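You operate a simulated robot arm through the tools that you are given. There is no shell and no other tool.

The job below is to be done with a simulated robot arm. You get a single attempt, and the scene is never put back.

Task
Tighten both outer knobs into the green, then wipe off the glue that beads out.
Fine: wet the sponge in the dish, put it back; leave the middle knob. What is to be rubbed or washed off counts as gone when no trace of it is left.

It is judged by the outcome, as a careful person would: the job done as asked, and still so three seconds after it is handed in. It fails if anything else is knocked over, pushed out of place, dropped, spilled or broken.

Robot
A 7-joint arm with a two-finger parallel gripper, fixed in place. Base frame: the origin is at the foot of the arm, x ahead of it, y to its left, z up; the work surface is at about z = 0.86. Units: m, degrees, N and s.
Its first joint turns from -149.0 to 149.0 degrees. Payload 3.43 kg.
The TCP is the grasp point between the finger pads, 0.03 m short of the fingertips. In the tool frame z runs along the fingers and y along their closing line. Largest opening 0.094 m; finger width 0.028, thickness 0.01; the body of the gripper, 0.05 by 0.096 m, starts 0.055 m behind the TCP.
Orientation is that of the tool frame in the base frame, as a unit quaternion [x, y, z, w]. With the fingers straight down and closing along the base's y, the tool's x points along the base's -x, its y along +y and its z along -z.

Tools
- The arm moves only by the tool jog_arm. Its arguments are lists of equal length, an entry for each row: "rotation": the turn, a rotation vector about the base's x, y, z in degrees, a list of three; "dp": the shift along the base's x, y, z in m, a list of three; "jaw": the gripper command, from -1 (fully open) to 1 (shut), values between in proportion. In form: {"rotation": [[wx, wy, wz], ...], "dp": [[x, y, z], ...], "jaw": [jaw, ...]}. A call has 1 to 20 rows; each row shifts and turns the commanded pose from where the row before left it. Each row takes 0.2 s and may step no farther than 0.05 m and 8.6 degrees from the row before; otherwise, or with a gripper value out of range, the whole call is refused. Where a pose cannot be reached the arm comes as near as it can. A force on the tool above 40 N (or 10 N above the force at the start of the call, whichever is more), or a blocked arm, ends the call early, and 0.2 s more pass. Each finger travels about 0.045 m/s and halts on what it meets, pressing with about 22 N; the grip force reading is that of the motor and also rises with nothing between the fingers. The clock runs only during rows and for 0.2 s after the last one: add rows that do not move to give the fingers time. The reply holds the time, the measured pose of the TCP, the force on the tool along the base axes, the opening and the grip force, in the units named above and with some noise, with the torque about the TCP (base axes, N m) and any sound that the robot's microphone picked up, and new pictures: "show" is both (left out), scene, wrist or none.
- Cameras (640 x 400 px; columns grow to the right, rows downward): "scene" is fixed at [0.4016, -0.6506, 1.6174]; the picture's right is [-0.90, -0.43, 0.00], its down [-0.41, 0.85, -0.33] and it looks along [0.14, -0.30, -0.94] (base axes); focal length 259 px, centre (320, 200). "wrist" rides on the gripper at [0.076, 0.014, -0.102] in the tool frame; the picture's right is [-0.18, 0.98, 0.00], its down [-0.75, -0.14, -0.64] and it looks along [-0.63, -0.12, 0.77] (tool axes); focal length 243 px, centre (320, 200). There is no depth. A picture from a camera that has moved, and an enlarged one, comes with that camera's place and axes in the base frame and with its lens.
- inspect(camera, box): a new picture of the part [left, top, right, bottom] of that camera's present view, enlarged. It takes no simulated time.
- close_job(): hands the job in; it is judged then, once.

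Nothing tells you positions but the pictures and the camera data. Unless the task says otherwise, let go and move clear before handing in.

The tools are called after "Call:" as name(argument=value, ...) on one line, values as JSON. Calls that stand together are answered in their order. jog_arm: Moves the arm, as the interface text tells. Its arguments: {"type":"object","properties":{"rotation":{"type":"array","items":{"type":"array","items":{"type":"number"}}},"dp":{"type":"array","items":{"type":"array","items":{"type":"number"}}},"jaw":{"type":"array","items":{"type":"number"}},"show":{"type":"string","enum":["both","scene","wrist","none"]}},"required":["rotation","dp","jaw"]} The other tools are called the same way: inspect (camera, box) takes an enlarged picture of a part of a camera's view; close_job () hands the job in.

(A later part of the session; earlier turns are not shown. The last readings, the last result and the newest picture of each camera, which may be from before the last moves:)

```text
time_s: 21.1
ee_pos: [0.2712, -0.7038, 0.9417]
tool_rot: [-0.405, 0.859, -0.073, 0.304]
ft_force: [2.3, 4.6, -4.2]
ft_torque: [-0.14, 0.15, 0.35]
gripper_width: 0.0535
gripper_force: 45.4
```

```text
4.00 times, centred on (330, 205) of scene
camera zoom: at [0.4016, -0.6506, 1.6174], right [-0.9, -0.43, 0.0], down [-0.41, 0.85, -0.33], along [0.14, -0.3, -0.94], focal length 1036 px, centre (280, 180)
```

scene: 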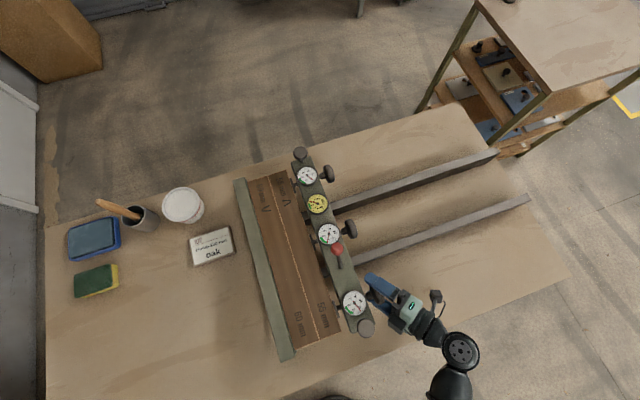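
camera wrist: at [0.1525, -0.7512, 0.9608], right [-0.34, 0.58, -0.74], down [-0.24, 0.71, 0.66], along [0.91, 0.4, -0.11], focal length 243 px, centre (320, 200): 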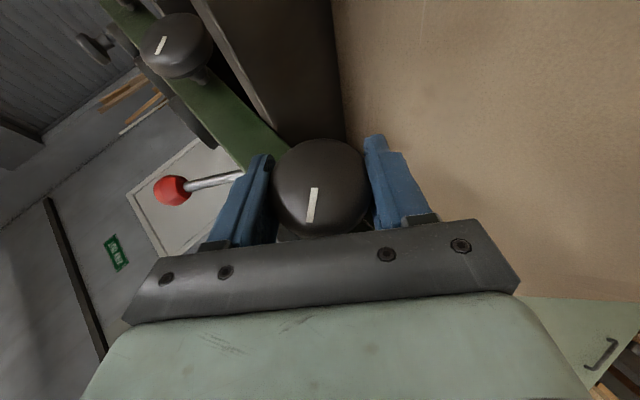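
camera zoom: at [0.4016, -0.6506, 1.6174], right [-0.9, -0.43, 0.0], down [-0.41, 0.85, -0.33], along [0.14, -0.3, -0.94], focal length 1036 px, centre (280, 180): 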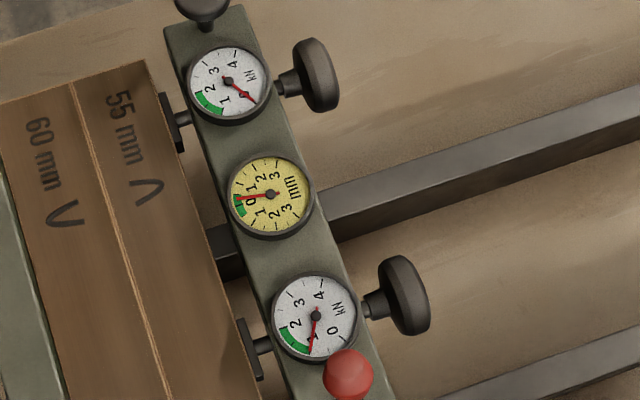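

The near dial is mid-green at about 1.4 kN, and the yellow gauge has moved into its own green. Next I'll release, back away along the tool axis and raise the hand with a steeper outward tilt for the far knob.

Call:
jog_arm(rotation=[[0, 0, 0], [0, 0, 0], [0, 0, 0], [0, 0, 0], [0, 0, 0], [0, 0, 0], [0, 0, 0], [-4.917, 4.917, -2.81], [-4.917, 4.917, -2.81], [-4.95, -4.95, 0], [-4.95, -4.95, 0], [-4.95, -4.95, 0], [-4.95, -4.95, 0], [0, 0, 0]], dp=[[0, 0, 0], [0, 0, 0], [0, 0, 0], [-0.0145, -0.003, 0.02], [-0.0145, -0.003, 0.02], [-0.0145, -0.003, 0.02], [-0.0145, -0.003, 0.02], [0, 0, 0.02], [0, 0, 0.02], [0, 0, 0.015], [0, 0, 0.015], [0, 0, 0.015], [0, 0, 0.015], [0, 0, 0]], jaw=[-0.7, -0.7, -0.7, -0.7, -0.7, -0.7, -0.7, -0.7, -0.7, -0.7, -0.7, -0.7, -0.7, -0.7])

Call:
inspect(camera="scene", box=[325, 265, 405, 335])

```text
time_s: 24.1
ee_pos: [0.2129, -0.7175, 1.1221]
tool_rot: [-0.391, 0.81, -0.344, 0.27]
ft_force: [0.5, -0.8, 0.5]
ft_torque: [0.0, -0.02, 0.0]
gripper_width: 0.0801
gripper_force: 0.1
camera wrist: at [0.0915, -0.7375, 1.1626], right [-0.34, 0.6, -0.72], down [0.02, 0.77, 0.63], along [0.94, 0.2, -0.28], focal length 243 px, centre (320, 200)
```

scene: 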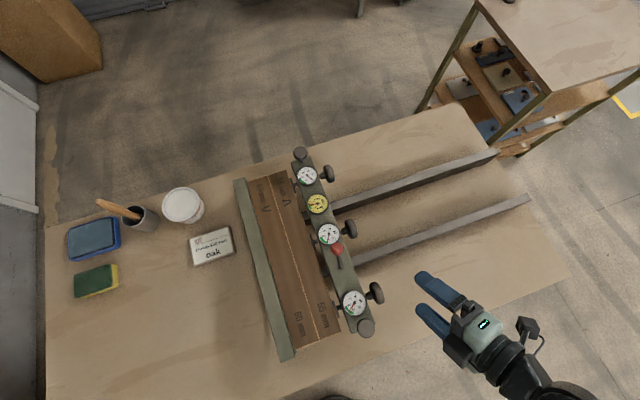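
wrist: 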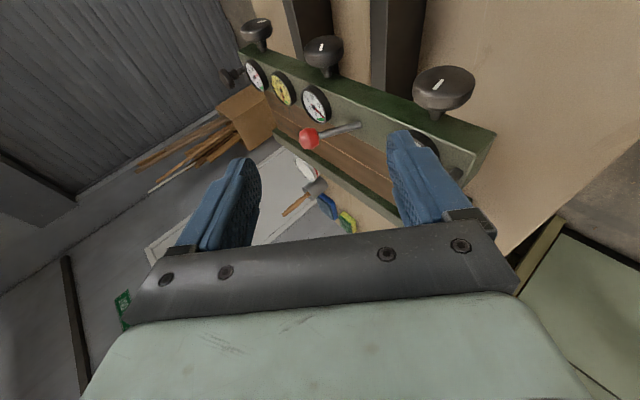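

```text
5.71 times, centred on (365, 300) of scene
camera zoom: at [0.4016, -0.6506, 1.6174], right [-0.9, -0.43, 0.0], down [-0.41, 0.85, -0.33], along [0.14, -0.3, -0.94], focal length 1480 px, centre (63, -371)
```

zoom: 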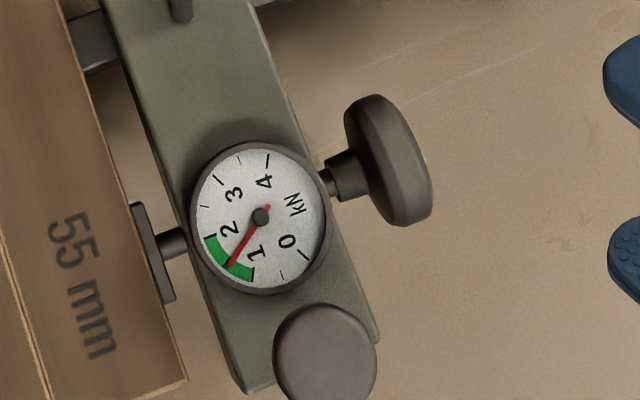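

The near dial stays mid-green after release. I'll travel along the outside of the bar, high up, toward the far knob.

Call:
jog_arm(rotation=[[0, 0, 0], [0, 0, 0], [0, 0, 0], [0, 0, 0], [0, 0, 0], [0, 0, 0], [0, 0, 0], [0, 0, 0]], dp=[[0.028, -0.029, 0], [0.028, -0.029, 0], [0.028, -0.029, 0], [0.028, -0.029, 0], [0.028, -0.029, 0], [0.028, -0.029, -0.01], [0.029, -0.029, -0.01], [0, 0, 0]], jaw=[-0.7, -0.7, -0.7, -0.7, -0.7, -0.7, -0.7, -0.7])

```text
time_s: 25.9
ee_pos: [0.412, -0.9191, 1.1038]
tool_rot: [-0.391, 0.81, -0.344, 0.269]
ft_force: [-0.8, -0.3, -0.1]
ft_torque: [0.01, 0.01, -0.02]
gripper_width: 0.0798
gripper_force: 0.1
camera wrist: at [0.2904, -0.9398, 1.1431], right [-0.34, 0.6, -0.72], down [0.02, 0.77, 0.63], along [0.94, 0.2, -0.28], focal length 243 px, centre (320, 200)
```

scene: 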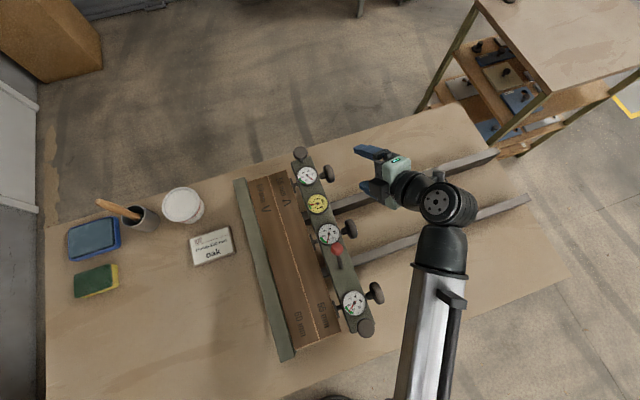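
wrist: 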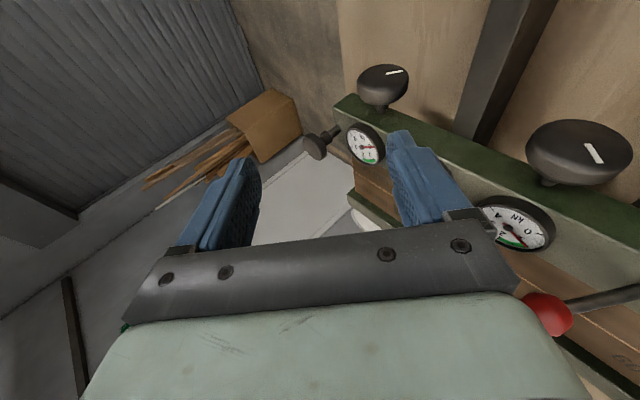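

The far knob is at about (0.513, -0.945, 0.942). I'll descend to the pre-approach point in line with it.

Call:
jog_arm(rotation=[[0, 0, 0], [0, 0, 0], [0, 0, 0], [0, 0, 0]], dp=[[0.01, 0.0025, -0.033], [0.01, 0.0025, -0.033], [0.01, 0.0025, -0.033], [0, 0, 0]], jaw=[-0.7, -0.7, -0.7, -0.7])

Call:
inspect(camera="scene", box=[290, 140, 430, 230])

```text
time_s: 26.9
ee_pos: [0.4417, -0.912, 1.0024]
tool_rot: [-0.391, 0.81, -0.343, 0.27]
ft_force: [0.5, 0.2, 0.5]
ft_torque: [0.02, -0.01, 0.01]
gripper_width: 0.08
gripper_force: 0.0
camera wrist: at [0.3197, -0.9318, 1.044], right [-0.34, 0.6, -0.72], down [0.02, 0.77, 0.63], along [0.94, 0.2, -0.28], focal length 243 px, centre (320, 200)
```

scene: 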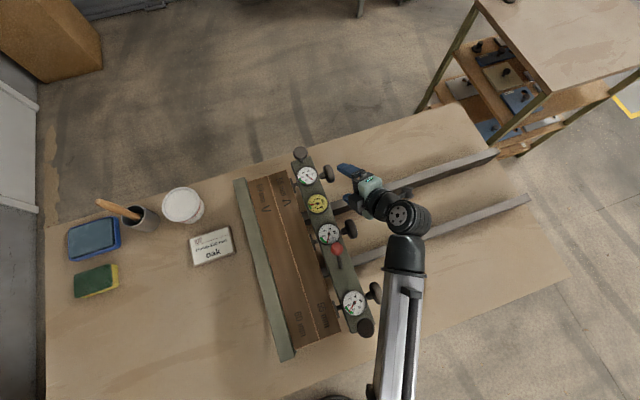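
wrist: 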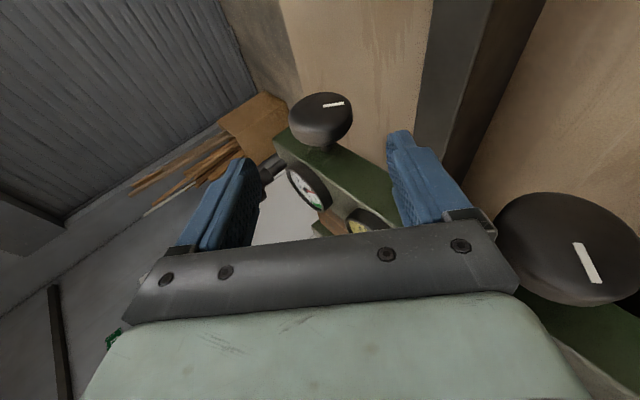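

```text
4.44 times, centred on (360, 185) of scene
camera zoom: at [0.4016, -0.6506, 1.6174], right [-0.9, -0.43, 0.0], down [-0.41, 0.85, -0.33], along [0.14, -0.3, -0.94], focal length 1151 px, centre (142, 267)
```

zoom: 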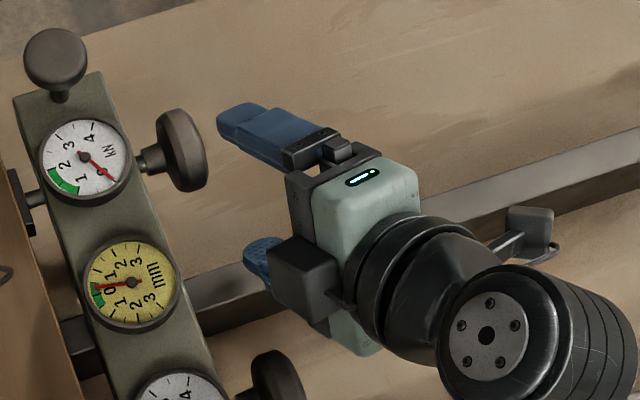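

The estimate is confirmed. To keep the side box clear of the yellow dial, I'll lean the hand a bit more away from the bar before closing in.

Call:
jog_arm(rotation=[[2.27, -2.27, 3.83], [2.27, -2.27, 3.83], [3.536, 3.536, 0], [0, 0, 0]], dp=[[-0.0011, -0.0057, 0.0012], [-0.0011, -0.0057, 0.0012], [-0.0011, -0.0057, 0.0012], [0, 0, 0]], jaw=[-0.7, -0.7, -0.7, -0.7], show="wrist")

```text
time_s: 27.9
ee_pos: [0.438, -0.9284, 1.0069]
tool_rot: [-0.418, 0.803, -0.269, 0.328]
ft_force: [-0.2, -0.2, 1.0]
ft_torque: [0.0, 0.0, -0.01]
gripper_width: 0.0798
gripper_force: 0.1
camera wrist: at [0.3185, -0.9698, 1.0403], right [-0.41, 0.65, -0.64], down [-0.08, 0.67, 0.74], along [0.91, 0.35, -0.22], focal length 243 px, centre (320, 200)
```

wrist: 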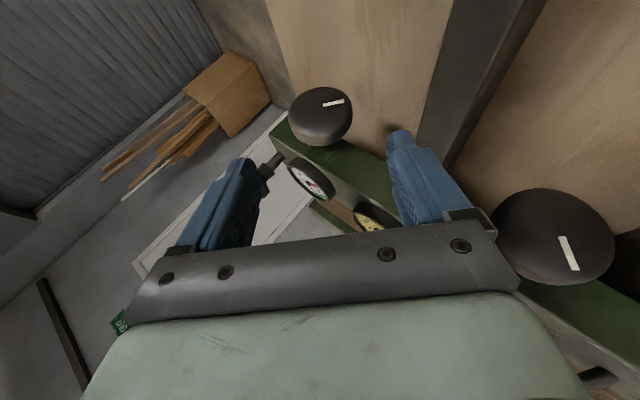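

Aligned on the knob, with no reach warning. Advancing 10 cm along the tool axis.

Call:
jog_arm(rotation=[[0, 0, 0], [0, 0, 0], [0, 0, 0], [0, 0, 0], [0, 0, 0], [0, 0, 0]], dp=[[0.0188, -0.004, -0.0162], [0.0188, -0.004, -0.0162], [0.0188, -0.004, -0.0162], [0.0093, -0.002, -0.008], [0.0093, -0.0021, -0.008], [0, 0, 0]], jaw=[-0.7, -0.7, -0.7, -0.7, -0.7, -0.7])

Call:
inspect(camera="scene", box=[290, 140, 390, 215])

```text
time_s: 29.4
ee_pos: [0.5084, -0.9447, 0.9492]
tool_rot: [-0.417, 0.802, -0.273, 0.328]
ft_force: [0.1, -0.1, -0.1]
ft_torque: [-0.01, 0.03, -0.05]
gripper_width: 0.0801
gripper_force: 0.0
camera wrist: at [0.3889, -0.984, 0.9814], right [-0.4, 0.65, -0.64], down [-0.09, 0.67, 0.73], along [0.91, 0.35, -0.22], focal length 243 px, centre (320, 200)
```

scene: 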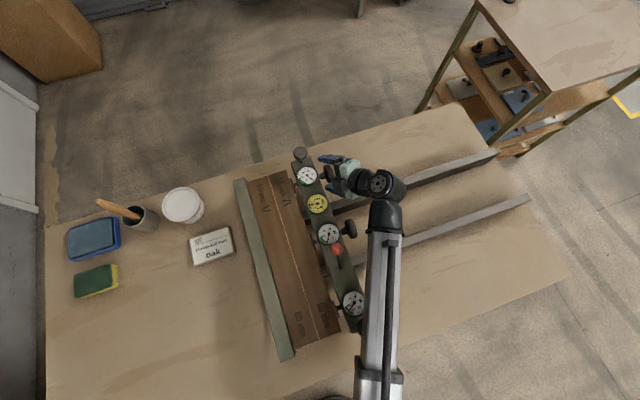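
wrist: 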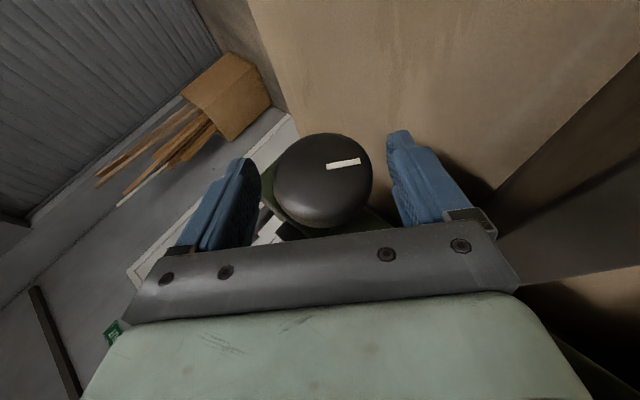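

```text
5.33 times, centred on (340, 178) of scene
camera zoom: at [0.4016, -0.6506, 1.6174], right [-0.9, -0.43, 0.0], down [-0.41, 0.85, -0.33], along [0.14, -0.3, -0.94], focal length 1381 px, centre (213, 320)
```

zoom: 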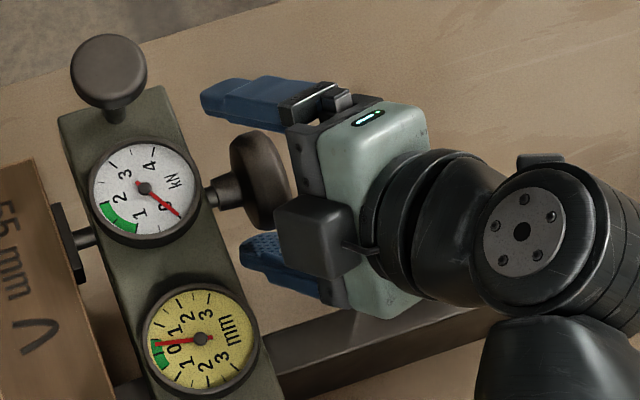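

The arm stopped about 8 mm short of the commanded point. I'll let it settle to see whether that is lag or a reach limit.

Call:
jog_arm(rotation=[[0, 0, 0], [0, 0, 0]], dp=[[0, 0, 0], [0, 0, 0]], jaw=[-0.7, -0.7], show="none")

```text
time_s: 29.9
ee_pos: [0.508, -0.943, 0.9479]
tool_rot: [-0.418, 0.802, -0.273, 0.328]
ft_force: [-0.4, 0.2, -1.1]
ft_torque: [0.01, -0.01, 0.02]
gripper_width: 0.0799
gripper_force: 0.1
```

That is the reach limit at this tilt, so larger outward tilts will work better here. With the fingers open around the knob, I'll swing to about 73° outward, where the centre becomes reachable.

Call:
jog_arm(rotation=[[-4.95, -4.95, 0], [-4.95, -4.95, 0], [-4.95, -4.95, 0], [0, 0, 0]], dp=[[0, 0, 0], [0, 0, 0], [0, 0, 0], [0, 0, 0]], jaw=[-0.7, -0.7, -0.7, -0.7])

Call:
inspect(camera="scene", box=[290, 140, 390, 215])

```text
time_s: 30.4
ee_pos: [0.516, -0.9511, 0.9613]
tool_rot: [-0.434, 0.772, -0.318, 0.338]
ft_force: [-8.7, 12.8, -16.9]
ft_torque: [0.32, -0.03, 0.17]
gripper_width: 0.0927
gripper_force: 11.0
stopped in row 2: the force on the tool passed its limit at 112 N (the readings are from after the stop); the commanded pose is now the measured one
camera wrist: at [0.3966, -0.9913, 0.991], right [-0.37, 0.58, -0.73], down [-0.15, 0.73, 0.66], along [0.91, 0.36, -0.19], focal length 243 px, centre (320, 200)
```

scene: 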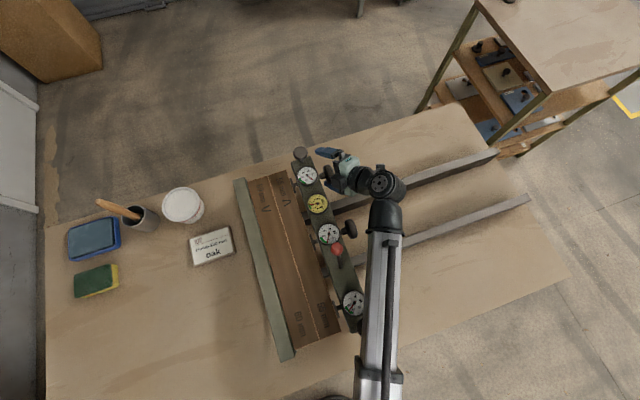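
wrist: 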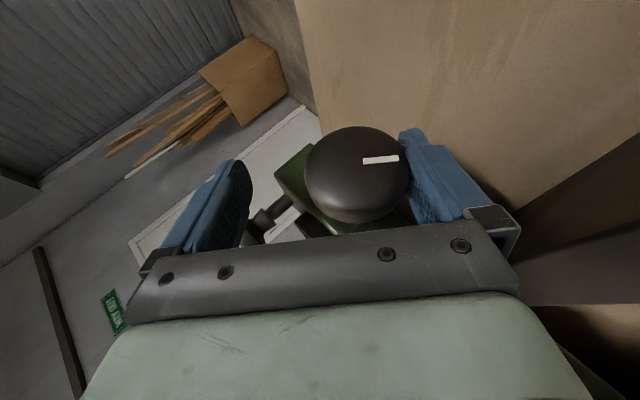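

```text
5.33 times, centred on (340, 178) of scene
camera zoom: at [0.4016, -0.6506, 1.6174], right [-0.9, -0.43, 0.0], down [-0.41, 0.85, -0.33], along [0.14, -0.3, -0.94], focal length 1381 px, centre (213, 320)
```

zoom: 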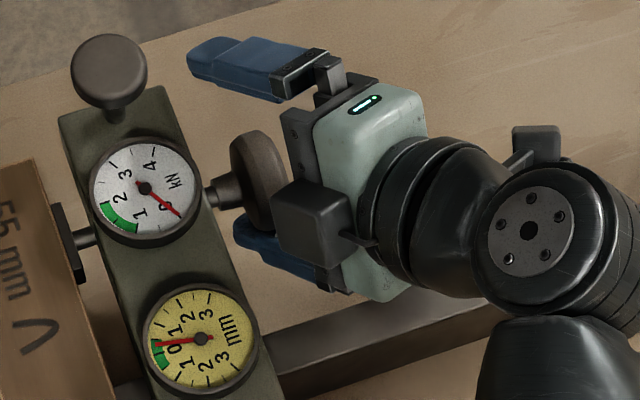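

The lower finger bumped the knob while the arm was at its stretch limit; the dials are unchanged and the knob is still seated. I'll ease off, back out along the tool axis, and re-plan with a more comfortable posture.

Call:
jog_arm(rotation=[[0, 0, 0], [0, 0, 0], [0, 0, 0], [0, 0, 0], [0, 0, 0], [0, 0, 0], [0, 0, 0]], dp=[[-0.0053, 0.0053, -0.0093], [0, 0, 0], [-0.02, 0.005, 0.014], [-0.02, 0.005, 0.014], [-0.02, 0.005, 0.014], [-0.02, 0.005, 0.014], [0, 0, 0]], jaw=[-0.7, -0.7, -0.7, -0.7, -0.7, -0.7, -0.7])

Call:
inspect(camera="scene", box=[290, 140, 430, 240])

```text
time_s: 32.0
ee_pos: [0.4324, -0.9267, 1.0061]
tool_rot: [-0.432, 0.773, -0.319, 0.339]
ft_force: [-0.5, 0.8, -1.3]
ft_torque: [0.02, 0.0, -0.02]
gripper_width: 0.08
gripper_force: 0.0
camera wrist: at [0.3124, -0.9681, 1.0345], right [-0.37, 0.58, -0.73], down [-0.15, 0.73, 0.66], along [0.92, 0.35, -0.19], focal length 243 px, centre (320, 200)
```

scene: 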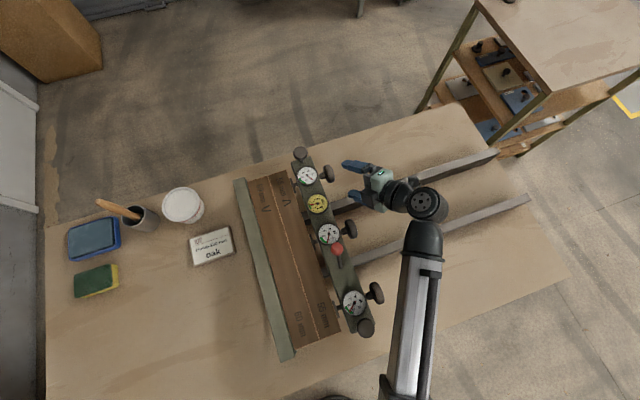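
wrist: 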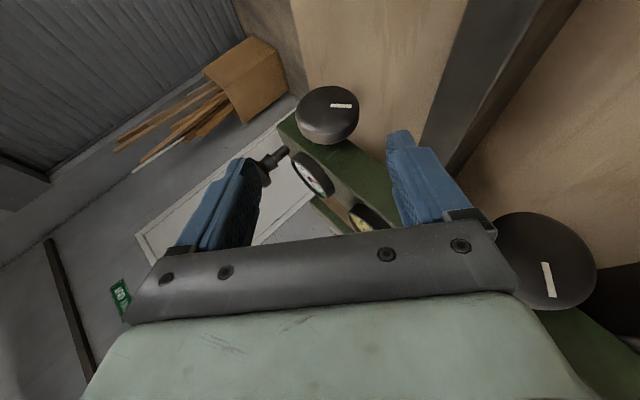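

```text
4.00 times, centred on (360, 190) of scene
camera zoom: at [0.4016, -0.6506, 1.6174], right [-0.9, -0.43, 0.0], down [-0.41, 0.85, -0.33], along [0.14, -0.3, -0.94], focal length 1036 px, centre (160, 240)
```

zoom: 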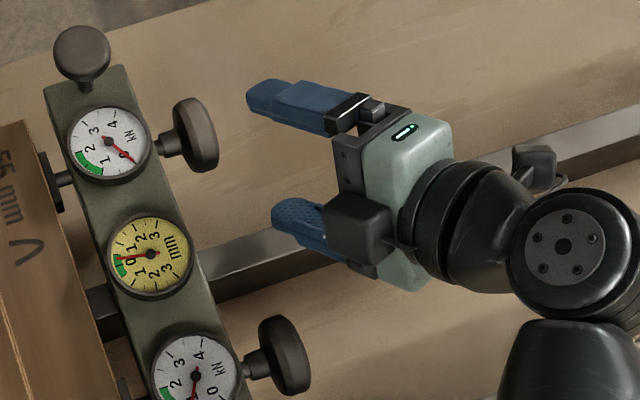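

I need to know how tall the rails are to judge low-tilt clearance. Zooming in on the rail.

Call:
inspect(camera="scene", box=[330, 185, 370, 215])

Call:
inspect(camera="scene", box=[450, 140, 530, 210])

Call:
inspect(camera="wrist", box=[260, 60, 420, 160])

```text
13.33 times, centred on (350, 200) of scene
camera zoom: at [0.4016, -0.6506, 1.6174], right [-0.9, -0.43, 0.0], down [-0.41, 0.85, -0.33], along [0.14, -0.3, -0.94], focal length 3453 px, centre (-80, 200)
```

zoom: 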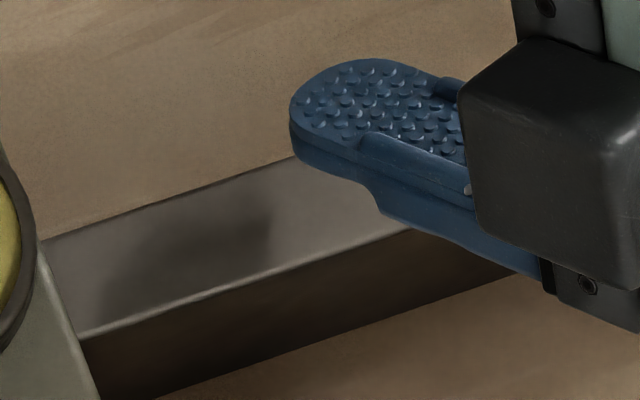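

```text
5.71 times, centred on (490, 175) of scene
camera zoom: at [0.4016, -0.6506, 1.6174], right [-0.9, -0.43, 0.0], down [-0.41, 0.85, -0.33], along [0.14, -0.3, -0.94], focal length 1480 px, centre (-651, 343)
```

zoom: 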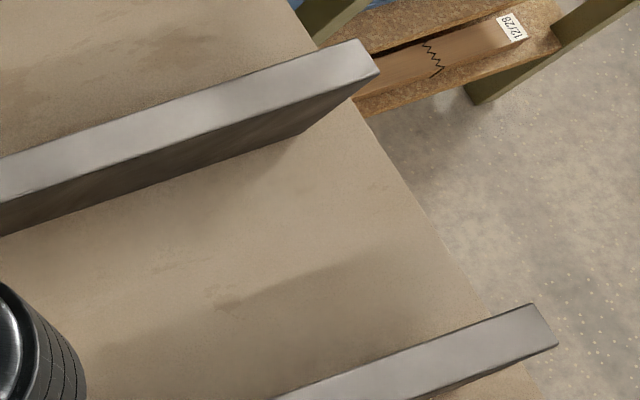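

```text
4.00 times, centred on (340, 110) of wrist
camera zoom: at [0.3124, -0.9681, 1.0345], right [-0.37, 0.58, -0.73], down [-0.15, 0.73, 0.66], along [0.92, 0.35, -0.19], focal length 970 px, centre (240, 560)
```

zoom: 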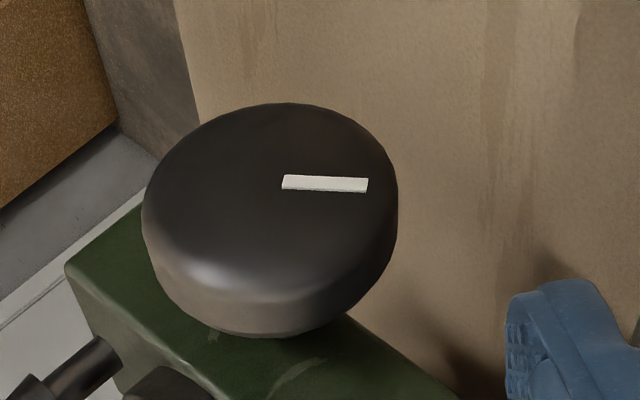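

The rails are tall, with tops at about 0.93, so a pinch-and-tilt stroke on the far knob would be very short. Instead I'll close the fingers into a flat blade, lay it on top of the knob, and roll the knob by sliding the blade outward. That keeps the arm well within reach. First I'll reorient above the knob.

Call:
jog_arm(rotation=[[-2.224, 2.224, -3.885], [-2.224, 2.224, -3.885], [-4.01, -4.01, 0], [-4.01, -4.01, 0], [-4.01, -4.01, 0], [0, 0, 0], [0, 0, 0], [0, 0, 0]], dp=[[0, 0, 0.02], [0, 0, 0.02], [0, 0, 0.005], [0, 0, 0.005], [0, 0, 0], [0.035, -0.009, -0.005], [0.036, -0.0095, -0.005], [0, 0, 0]], jaw=[1, 1, 1, 1, 1, 1, 1, 1])

Call:
inspect(camera="scene", box=[280, 130, 400, 220])

```text
time_s: 33.8
ee_pos: [0.5035, -0.9469, 1.0466]
tool_rot: [-0.391, 0.726, -0.476, 0.307]
ft_force: [0.1, 0.6, 0.1]
ft_torque: [0.0, 0.02, 0.01]
gripper_width: 0.0
gripper_force: 21.9
camera wrist: at [0.3761, -0.9621, 1.0642], right [-0.18, 0.4, -0.9], down [-0.11, 0.9, 0.42], along [0.98, 0.17, -0.12], focal length 243 px, centre (320, 200)
```

scene: 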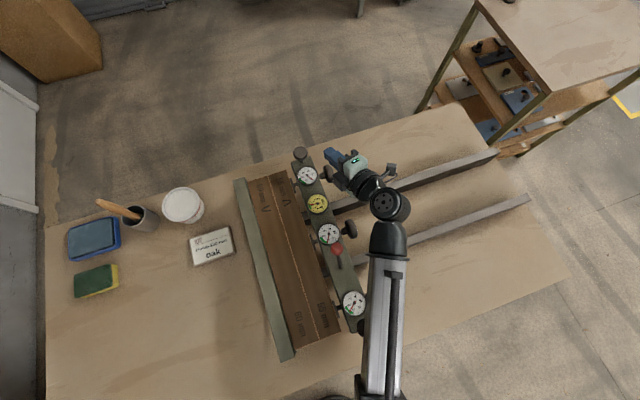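
wrist: 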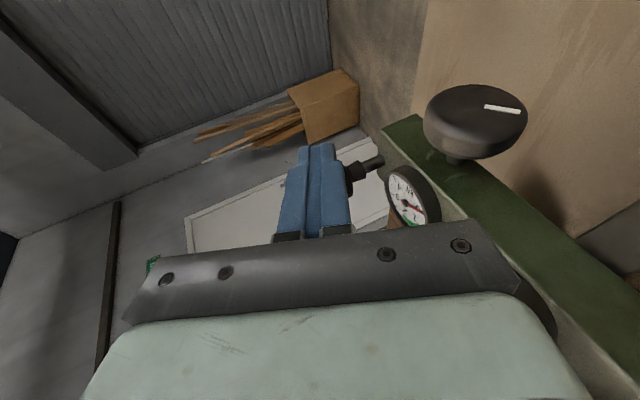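

```text
4.44 times, centred on (340, 175) of scene
camera zoom: at [0.4016, -0.6506, 1.6174], right [-0.9, -0.43, 0.0], down [-0.41, 0.85, -0.33], along [0.14, -0.3, -0.94], focal length 1151 px, centre (231, 311)
```

zoom: 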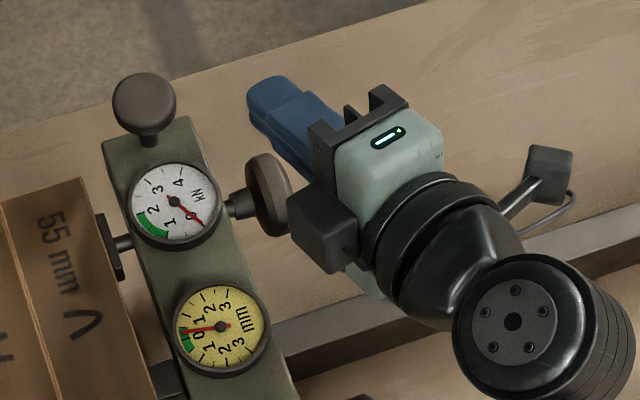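

The blade orientation is good and the fingers sit above the knob. Lowering to about 1.5 cm above the contact.

Call:
jog_arm(rotation=[[0, 0, 0], [0, 0, 0], [0, 0, 0]], dp=[[0, 0.0005, -0.022], [0, 0.0005, -0.022], [0, 0, 0]], jaw=[1, 1, 1], show="wrist")

Call:
inspect(camera="scene", box=[290, 140, 380, 200])

Call:
inspect(camera="wrist", box=[260, 80, 500, 240])

```text
time_s: 34.6
ee_pos: [0.5041, -0.9461, 1.0028]
tool_rot: [-0.391, 0.725, -0.476, 0.309]
ft_force: [-0.4, 1.1, -0.4]
ft_torque: [0.03, 0.01, 0.01]
gripper_width: 0.0
gripper_force: 22.0
camera wrist: at [0.3761, -0.9613, 1.0198], right [-0.18, 0.4, -0.9], down [-0.11, 0.9, 0.42], along [0.98, 0.17, -0.12], focal length 243 px, centre (320, 200)
```

wrist: 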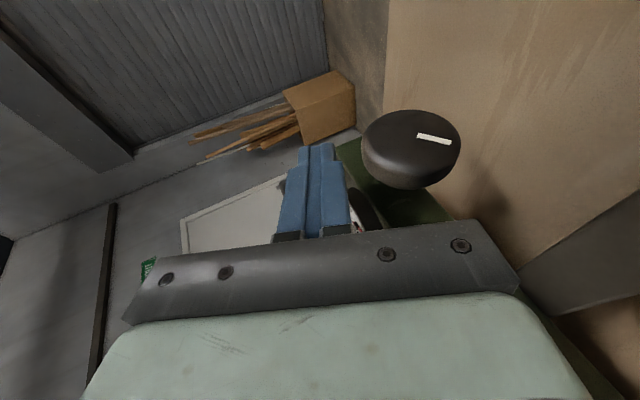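

```text
6.67 times, centred on (335, 170) of scene
camera zoom: at [0.4016, -0.6506, 1.6174], right [-0.9, -0.43, 0.0], down [-0.41, 0.85, -0.33], along [0.14, -0.3, -0.94], focal length 1726 px, centre (220, 400)
```

zoom: 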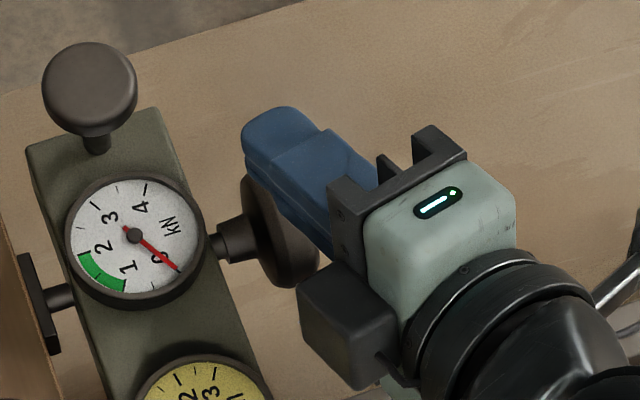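

```text
2.50 times, centred on (380, 160) of wrist
camera zoom: at [0.3761, -0.9613, 1.0198], right [-0.18, 0.4, -0.9], down [-0.11, 0.9, 0.42], along [0.98, 0.17, -0.12], focal length 606 px, centre (170, 300)
```

zoom: 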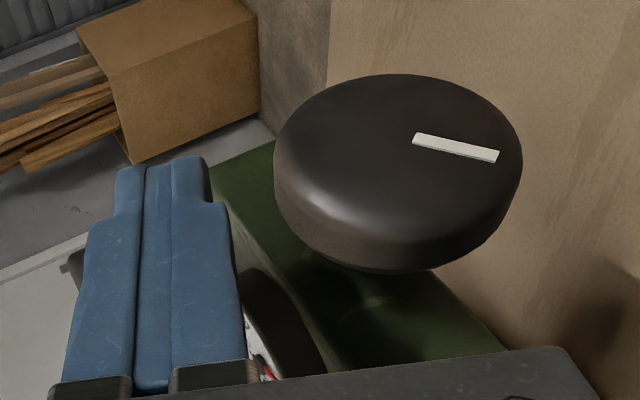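

There is about 1.5 cm left to contact. I'll ease down in small steps and watch the force.

Call:
jog_arm(rotation=[[0, 0, 0], [0, 0, 0], [0, 0, 0]], dp=[[-0.0021, 0.0021, -0.0074], [-0.0016, 0.0016, -0.0056], [0, 0, 0]], jaw=[1, 1, 1], show="none")

Call:
jog_arm(rotation=[[0, 0, 0], [0, 0, 0], [0, 0, 0]], dp=[[-0.0005, 0.0005, -0.0019], [-0.0003, 0.0003, -0.0009], [0, 0, 0]], jaw=[1, 1, 1], show="wrist")

```text
time_s: 35.4
ee_pos: [0.5026, -0.9462, 1.0019]
tool_rot: [-0.392, 0.721, -0.481, 0.308]
ft_force: [0.2, -0.1, 0.9]
ft_torque: [-0.01, -0.01, -0.02]
gripper_width: 0.0003
gripper_force: 21.6
```

```text
time_s: 36.2
ee_pos: [0.5013, -0.9438, 1.0016]
tool_rot: [-0.392, 0.721, -0.482, 0.306]
ft_force: [-0.4, -0.5, 0.0]
ft_torque: [0.0, -0.01, -0.01]
gripper_width: 0.0
gripper_force: 21.8
camera wrist: at [0.3735, -0.9589, 1.0192], right [-0.17, 0.38, -0.91], down [-0.11, 0.91, 0.4], along [0.98, 0.17, -0.12], focal length 243 px, centre (320, 200)
```

wrist: 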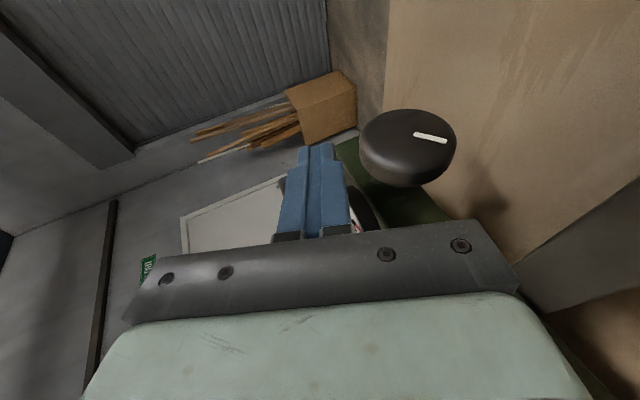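

The arm cannot get its wrist any lower at this steep tilt (about 1.07 m looks like the floor for it), so it simply stopped with no contact. A milder 55° tilt keeps the wrist higher, so I'll lift and re-tilt.

Call:
jog_arm(rotation=[[0, 0, 0], [4.596, 4.596, 0], [4.596, 4.596, 0], [0, 0, 0], [0, 0, 0]], dp=[[0, 0, 0.03], [0.008, -0.0075, 0], [0.0085, -0.0075, 0], [0, 0, 0], [0, 0, 0]], jaw=[1, 1, 1, 1, 1], show="wrist")

Call:
inspect(camera="scene", box=[290, 140, 380, 200])

```text
time_s: 37.4
ee_pos: [0.5162, -0.9561, 1.0172]
tool_rot: [-0.401, 0.784, -0.383, 0.279]
ft_force: [0.3, 0.6, 0.5]
ft_torque: [0.01, 0.0, -0.03]
gripper_width: 0.0
gripper_force: 21.9
camera wrist: at [0.3924, -0.9755, 1.0516], right [-0.31, 0.53, -0.79], down [-0.03, 0.82, 0.57], along [0.95, 0.2, -0.24], focal length 243 px, centre (320, 200)
```

wrist: 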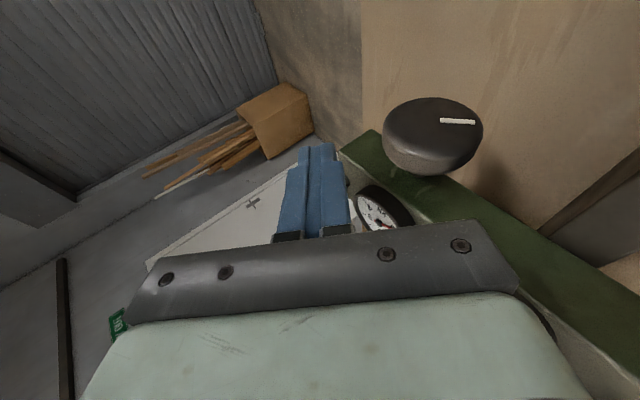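

```text
6.67 times, centred on (335, 170) of scene
camera zoom: at [0.4016, -0.6506, 1.6174], right [-0.9, -0.43, 0.0], down [-0.41, 0.85, -0.33], along [0.14, -0.3, -0.94], focal length 1726 px, centre (220, 400)
```

zoom: 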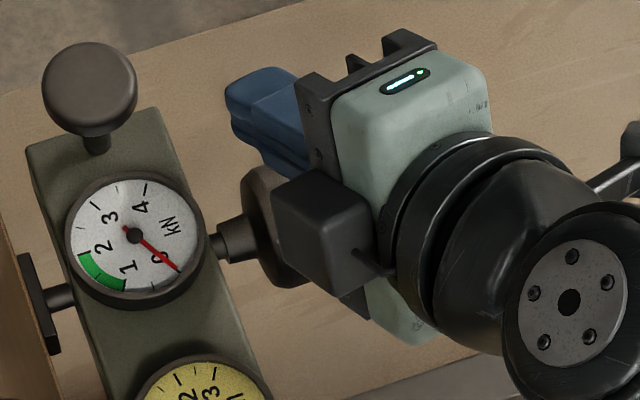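

At this tilt the pose is met exactly. I'll descend until the blade is about 5 mm off the rim, then check.

Call:
jog_arm(rotation=[[0, 0, 0], [0, 0, 0], [0, 0, 0]], dp=[[0.001, 0.0019, -0.0145], [0.001, 0.0019, -0.0144], [0, 0, 0]], jaw=[1, 1, 1], show="wrist")

Call:
inspect(camera="wrist", box=[260, 80, 500, 240])

```text
time_s: 38.2
ee_pos: [0.5183, -0.9519, 0.9876]
tool_rot: [-0.402, 0.783, -0.383, 0.28]
ft_force: [-0.9, 0.6, 0.5]
ft_torque: [0.0, -0.01, -0.01]
gripper_width: 0.0
gripper_force: 22.0
camera wrist: at [0.3944, -0.9719, 1.0223], right [-0.31, 0.53, -0.79], down [-0.03, 0.82, 0.57], along [0.95, 0.2, -0.24], focal length 243 px, centre (320, 200)
```

wrist: 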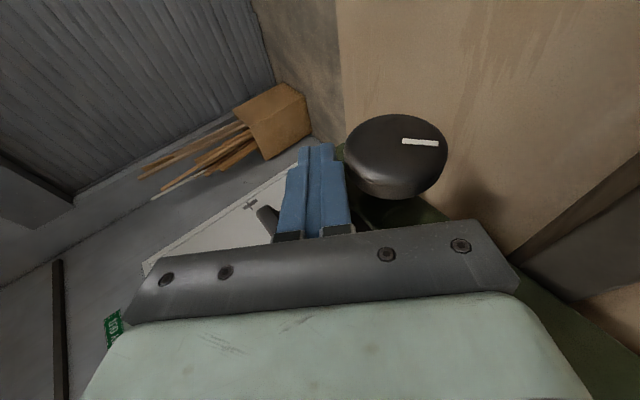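

```text
2.50 times, centred on (380, 160) of wrist
camera zoom: at [0.3944, -0.9719, 1.0223], right [-0.31, 0.53, -0.79], down [-0.03, 0.82, 0.57], along [0.95, 0.2, -0.24], focal length 606 px, centre (170, 300)
```

zoom: 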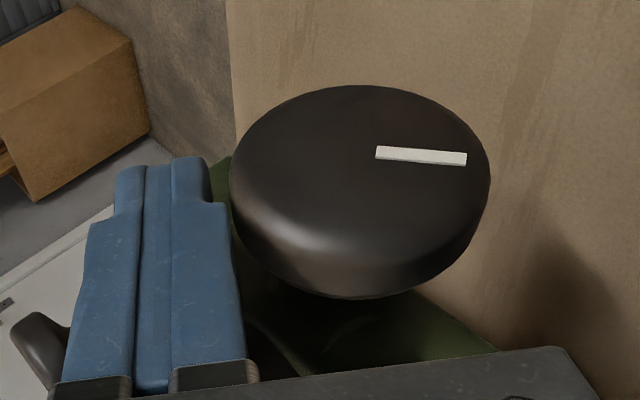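

About 4–5 mm to go. Stepping down along the normal in 2 mm steps.

Call:
jog_arm(rotation=[[0, 0, 0], [0, 0, 0], [0, 0, 0], [0, 0, 0]], dp=[[-0.0008, 0.0008, -0.0016], [-0.0008, 0.0008, -0.0016], [-0.0008, 0.0008, -0.0016], [0, 0, 0]], jaw=[1, 1, 1, 1], show="none")

```text
time_s: 39.2
ee_pos: [0.5155, -0.9485, 0.9822]
tool_rot: [-0.402, 0.784, -0.383, 0.279]
ft_force: [1.2, -1.2, 3.1]
ft_torque: [-0.01, -0.04, 0.0]
gripper_width: 0.0002
gripper_force: 21.6
```

Contact is made at 3–4 N. I'll press slightly more and slide the blade outward 1 cm to see if the knob rolls.

Call:
jog_arm(rotation=[[0, 0, 0], [0, 0, 0], [0, 0, 0], [0, 0, 0]], dp=[[-0.0006, 0.0006, -0.0012], [0.0029, -0.0029, -0.0029], [0.0029, -0.0029, -0.0029], [0, 0, 0]], jaw=[1, 1, 1, 1], show="wrist")

Call:
inspect(camera="wrist", box=[260, 80, 500, 240])

Call:
inspect(camera="scene", box=[290, 140, 380, 200])

```text
time_s: 40.2
ee_pos: [0.5231, -0.9567, 0.9809]
tool_rot: [-0.401, 0.782, -0.387, 0.28]
ft_force: [1.5, -1.4, 5.6]
ft_torque: [0.03, 0.03, 0.01]
gripper_width: 0.0
gripper_force: 21.8
stopped in row 4: the force on the tool passed its limit at 42 N (the readings are from after the stop); the commanded pose is now the measured one
camera wrist: at [0.3988, -0.976, 1.0148], right [-0.3, 0.53, -0.79], down [-0.03, 0.83, 0.56], along [0.95, 0.19, -0.24], focal length 243 px, centre (320, 200)
```

wrist: 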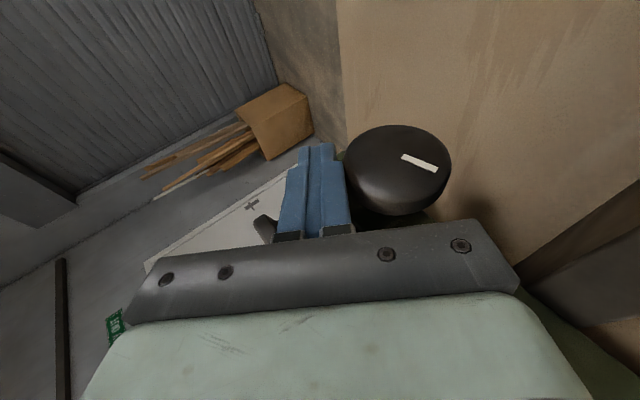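

```text
2.50 times, centred on (380, 160) of wrist
camera zoom: at [0.3988, -0.976, 1.0148], right [-0.3, 0.53, -0.79], down [-0.03, 0.83, 0.56], along [0.95, 0.19, -0.24], focal length 606 px, centre (170, 300)
```

zoom: 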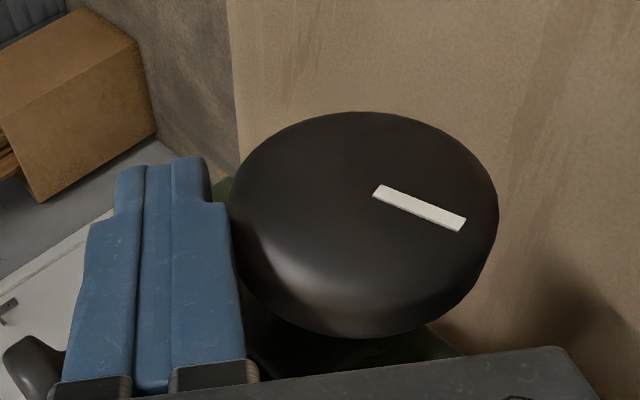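

```text
6.67 times, centred on (335, 170) of scene
camera zoom: at [0.4016, -0.6506, 1.6174], right [-0.9, -0.43, 0.0], down [-0.41, 0.85, -0.33], along [0.14, -0.3, -0.94], focal length 1726 px, centre (220, 400)
```

zoom: 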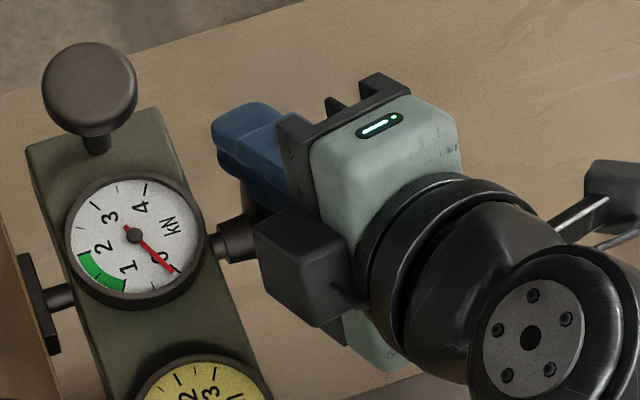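

It works: the white mark rolled about 20° and the needle just began to move. I'll slide another 1.5 cm on the thicker part of the finger.

Call:
jog_arm(rotation=[[0, 0, 0], [0, 0, 0], [0, 0, 0], [0, 0, 0]], dp=[[0.0026, -0.0026, -0.0033], [0.0029, -0.0029, -0.0029], [0.0029, -0.0029, -0.0029], [0, 0, 0]], jaw=[1, 1, 1, 1], show="wrist")

Call:
inspect(camera="wrist", box=[260, 80, 500, 240])

Call:
inspect(camera="scene", box=[290, 140, 380, 200])

```text
time_s: 41.2
ee_pos: [0.5324, -0.9672, 0.9718]
tool_rot: [-0.399, 0.781, -0.39, 0.281]
ft_force: [13.8, -14.2, 26.6]
ft_torque: [0.22, 0.04, -0.11]
gripper_width: 0.0
gripper_force: 22.2
camera wrist: at [0.408, -0.985, 1.0064], right [-0.3, 0.53, -0.79], down [-0.03, 0.83, 0.56], along [0.95, 0.19, -0.24], focal length 243 px, centre (320, 200)
```

wrist: 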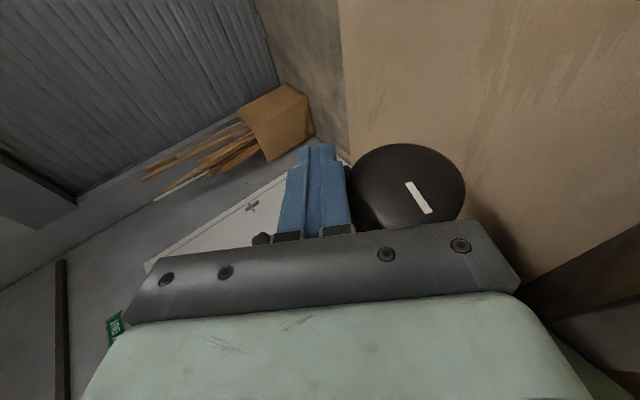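

```text
2.50 times, centred on (380, 160) of wrist
camera zoom: at [0.408, -0.985, 1.0064], right [-0.3, 0.53, -0.79], down [-0.03, 0.83, 0.56], along [0.95, 0.19, -0.24], focal length 606 px, centre (170, 300)
```

zoom: 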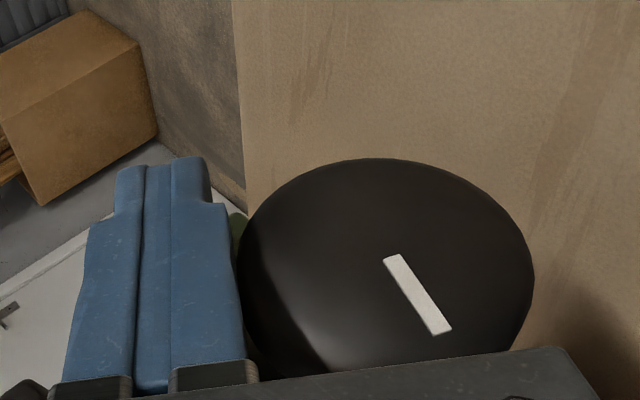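

```text
6.67 times, centred on (335, 170) of scene
camera zoom: at [0.4016, -0.6506, 1.6174], right [-0.9, -0.43, 0.0], down [-0.41, 0.85, -0.33], along [0.14, -0.3, -0.94], focal length 1726 px, centre (220, 400)
```

zoom: 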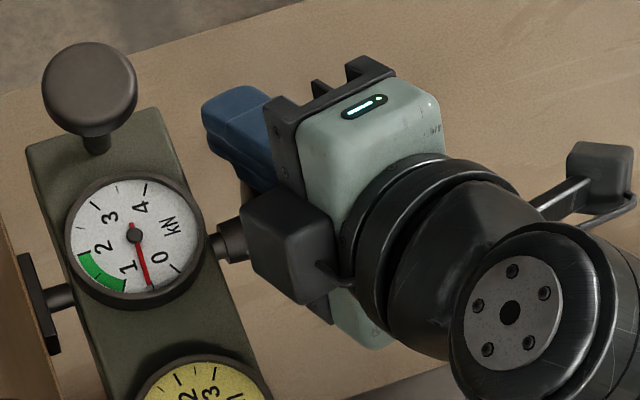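

The far needle climbed to about 0.6 kN with no slip. I'll lift, retract the blade, and set down for a second rolling stroke.

Call:
jog_arm(rotation=[[0, 0, 0], [0, 0, 0], [0, 0, 0], [0, 0, 0], [0, 0, 0], [0, 0, 0]], dp=[[0.0049, -0.0049, 0.0098], [-0.0191, 0.0191, 0.0189], [0, 0, 0], [-0.006, 0.006, -0.0121], [-0.0008, 0.0008, -0.0016], [0, 0, 0]], jaw=[1, 1, 1, 1, 1, 1], show="wrist")

Call:
inspect(camera="scene", box=[290, 140, 380, 200])

```text
time_s: 42.6
ee_pos: [0.51, -0.9446, 0.9875]
tool_rot: [-0.399, 0.782, -0.389, 0.281]
ft_force: [8.8, -9.9, 16.2]
ft_torque: [-0.37, -0.44, -0.08]
gripper_width: 0.0
gripper_force: 21.8
camera wrist: at [0.3858, -0.9639, 1.0216], right [-0.3, 0.53, -0.79], down [-0.03, 0.83, 0.56], along [0.95, 0.19, -0.24], focal length 243 px, centre (320, 200)
```

wrist: 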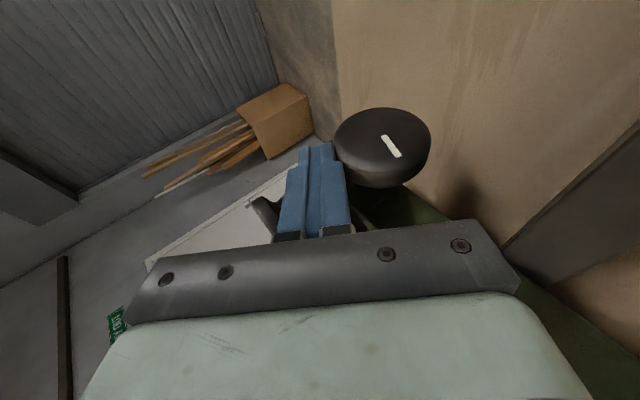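

```text
6.67 times, centred on (335, 170) of scene
camera zoom: at [0.4016, -0.6506, 1.6174], right [-0.9, -0.43, 0.0], down [-0.41, 0.85, -0.33], along [0.14, -0.3, -0.94], focal length 1726 px, centre (220, 400)
```

zoom: 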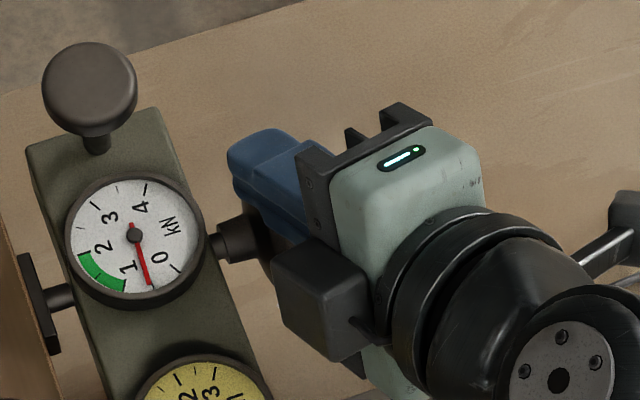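

Contact is re-established at about 20 N. Running the second rolling stroke of 3.2 cm, following the finger's profile.

Call:
jog_arm(rotation=[[0, 0, 0], [0, 0, 0], [0, 0, 0], [0, 0, 0], [0, 0, 0], [0, 0, 0]], dp=[[0.0031, -0.0031, -0.0025], [0.0016, -0.0016, -0.0011], [0.004, -0.004, -0.0007], [0.0035, -0.0035, -0.0016], [0.0031, -0.0031, -0.0025], [0, 0, 0]], jaw=[1, 1, 1, 1, 1, 1], show="wrist")

Call:
inspect(camera="scene", box=[290, 140, 380, 200])

```text
time_s: 44.0
ee_pos: [0.5231, -0.9591, 0.9794]
tool_rot: [-0.399, 0.782, -0.388, 0.281]
ft_force: [4.7, -10.8, 23.6]
ft_torque: [0.01, 0.03, -0.01]
gripper_width: 0.0
gripper_force: 22.2
camera wrist: at [0.4008, -0.9788, 1.0126], right [-0.3, 0.53, -0.79], down [-0.03, 0.83, 0.56], along [0.95, 0.19, -0.24], focal length 243 px, centre (320, 200)
```

wrist: 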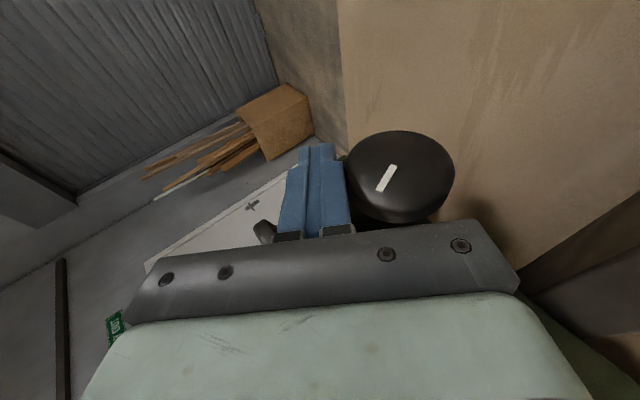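

```text
6.67 times, centred on (335, 170) of scene
camera zoom: at [0.4016, -0.6506, 1.6174], right [-0.9, -0.43, 0.0], down [-0.41, 0.85, -0.33], along [0.14, -0.3, -0.94], focal length 1726 px, centre (220, 400)
```

zoom: 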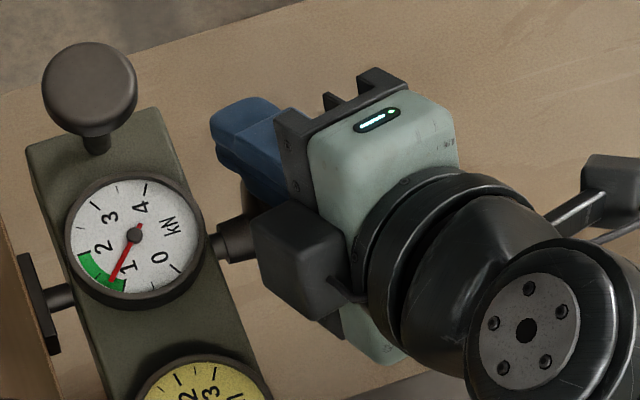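

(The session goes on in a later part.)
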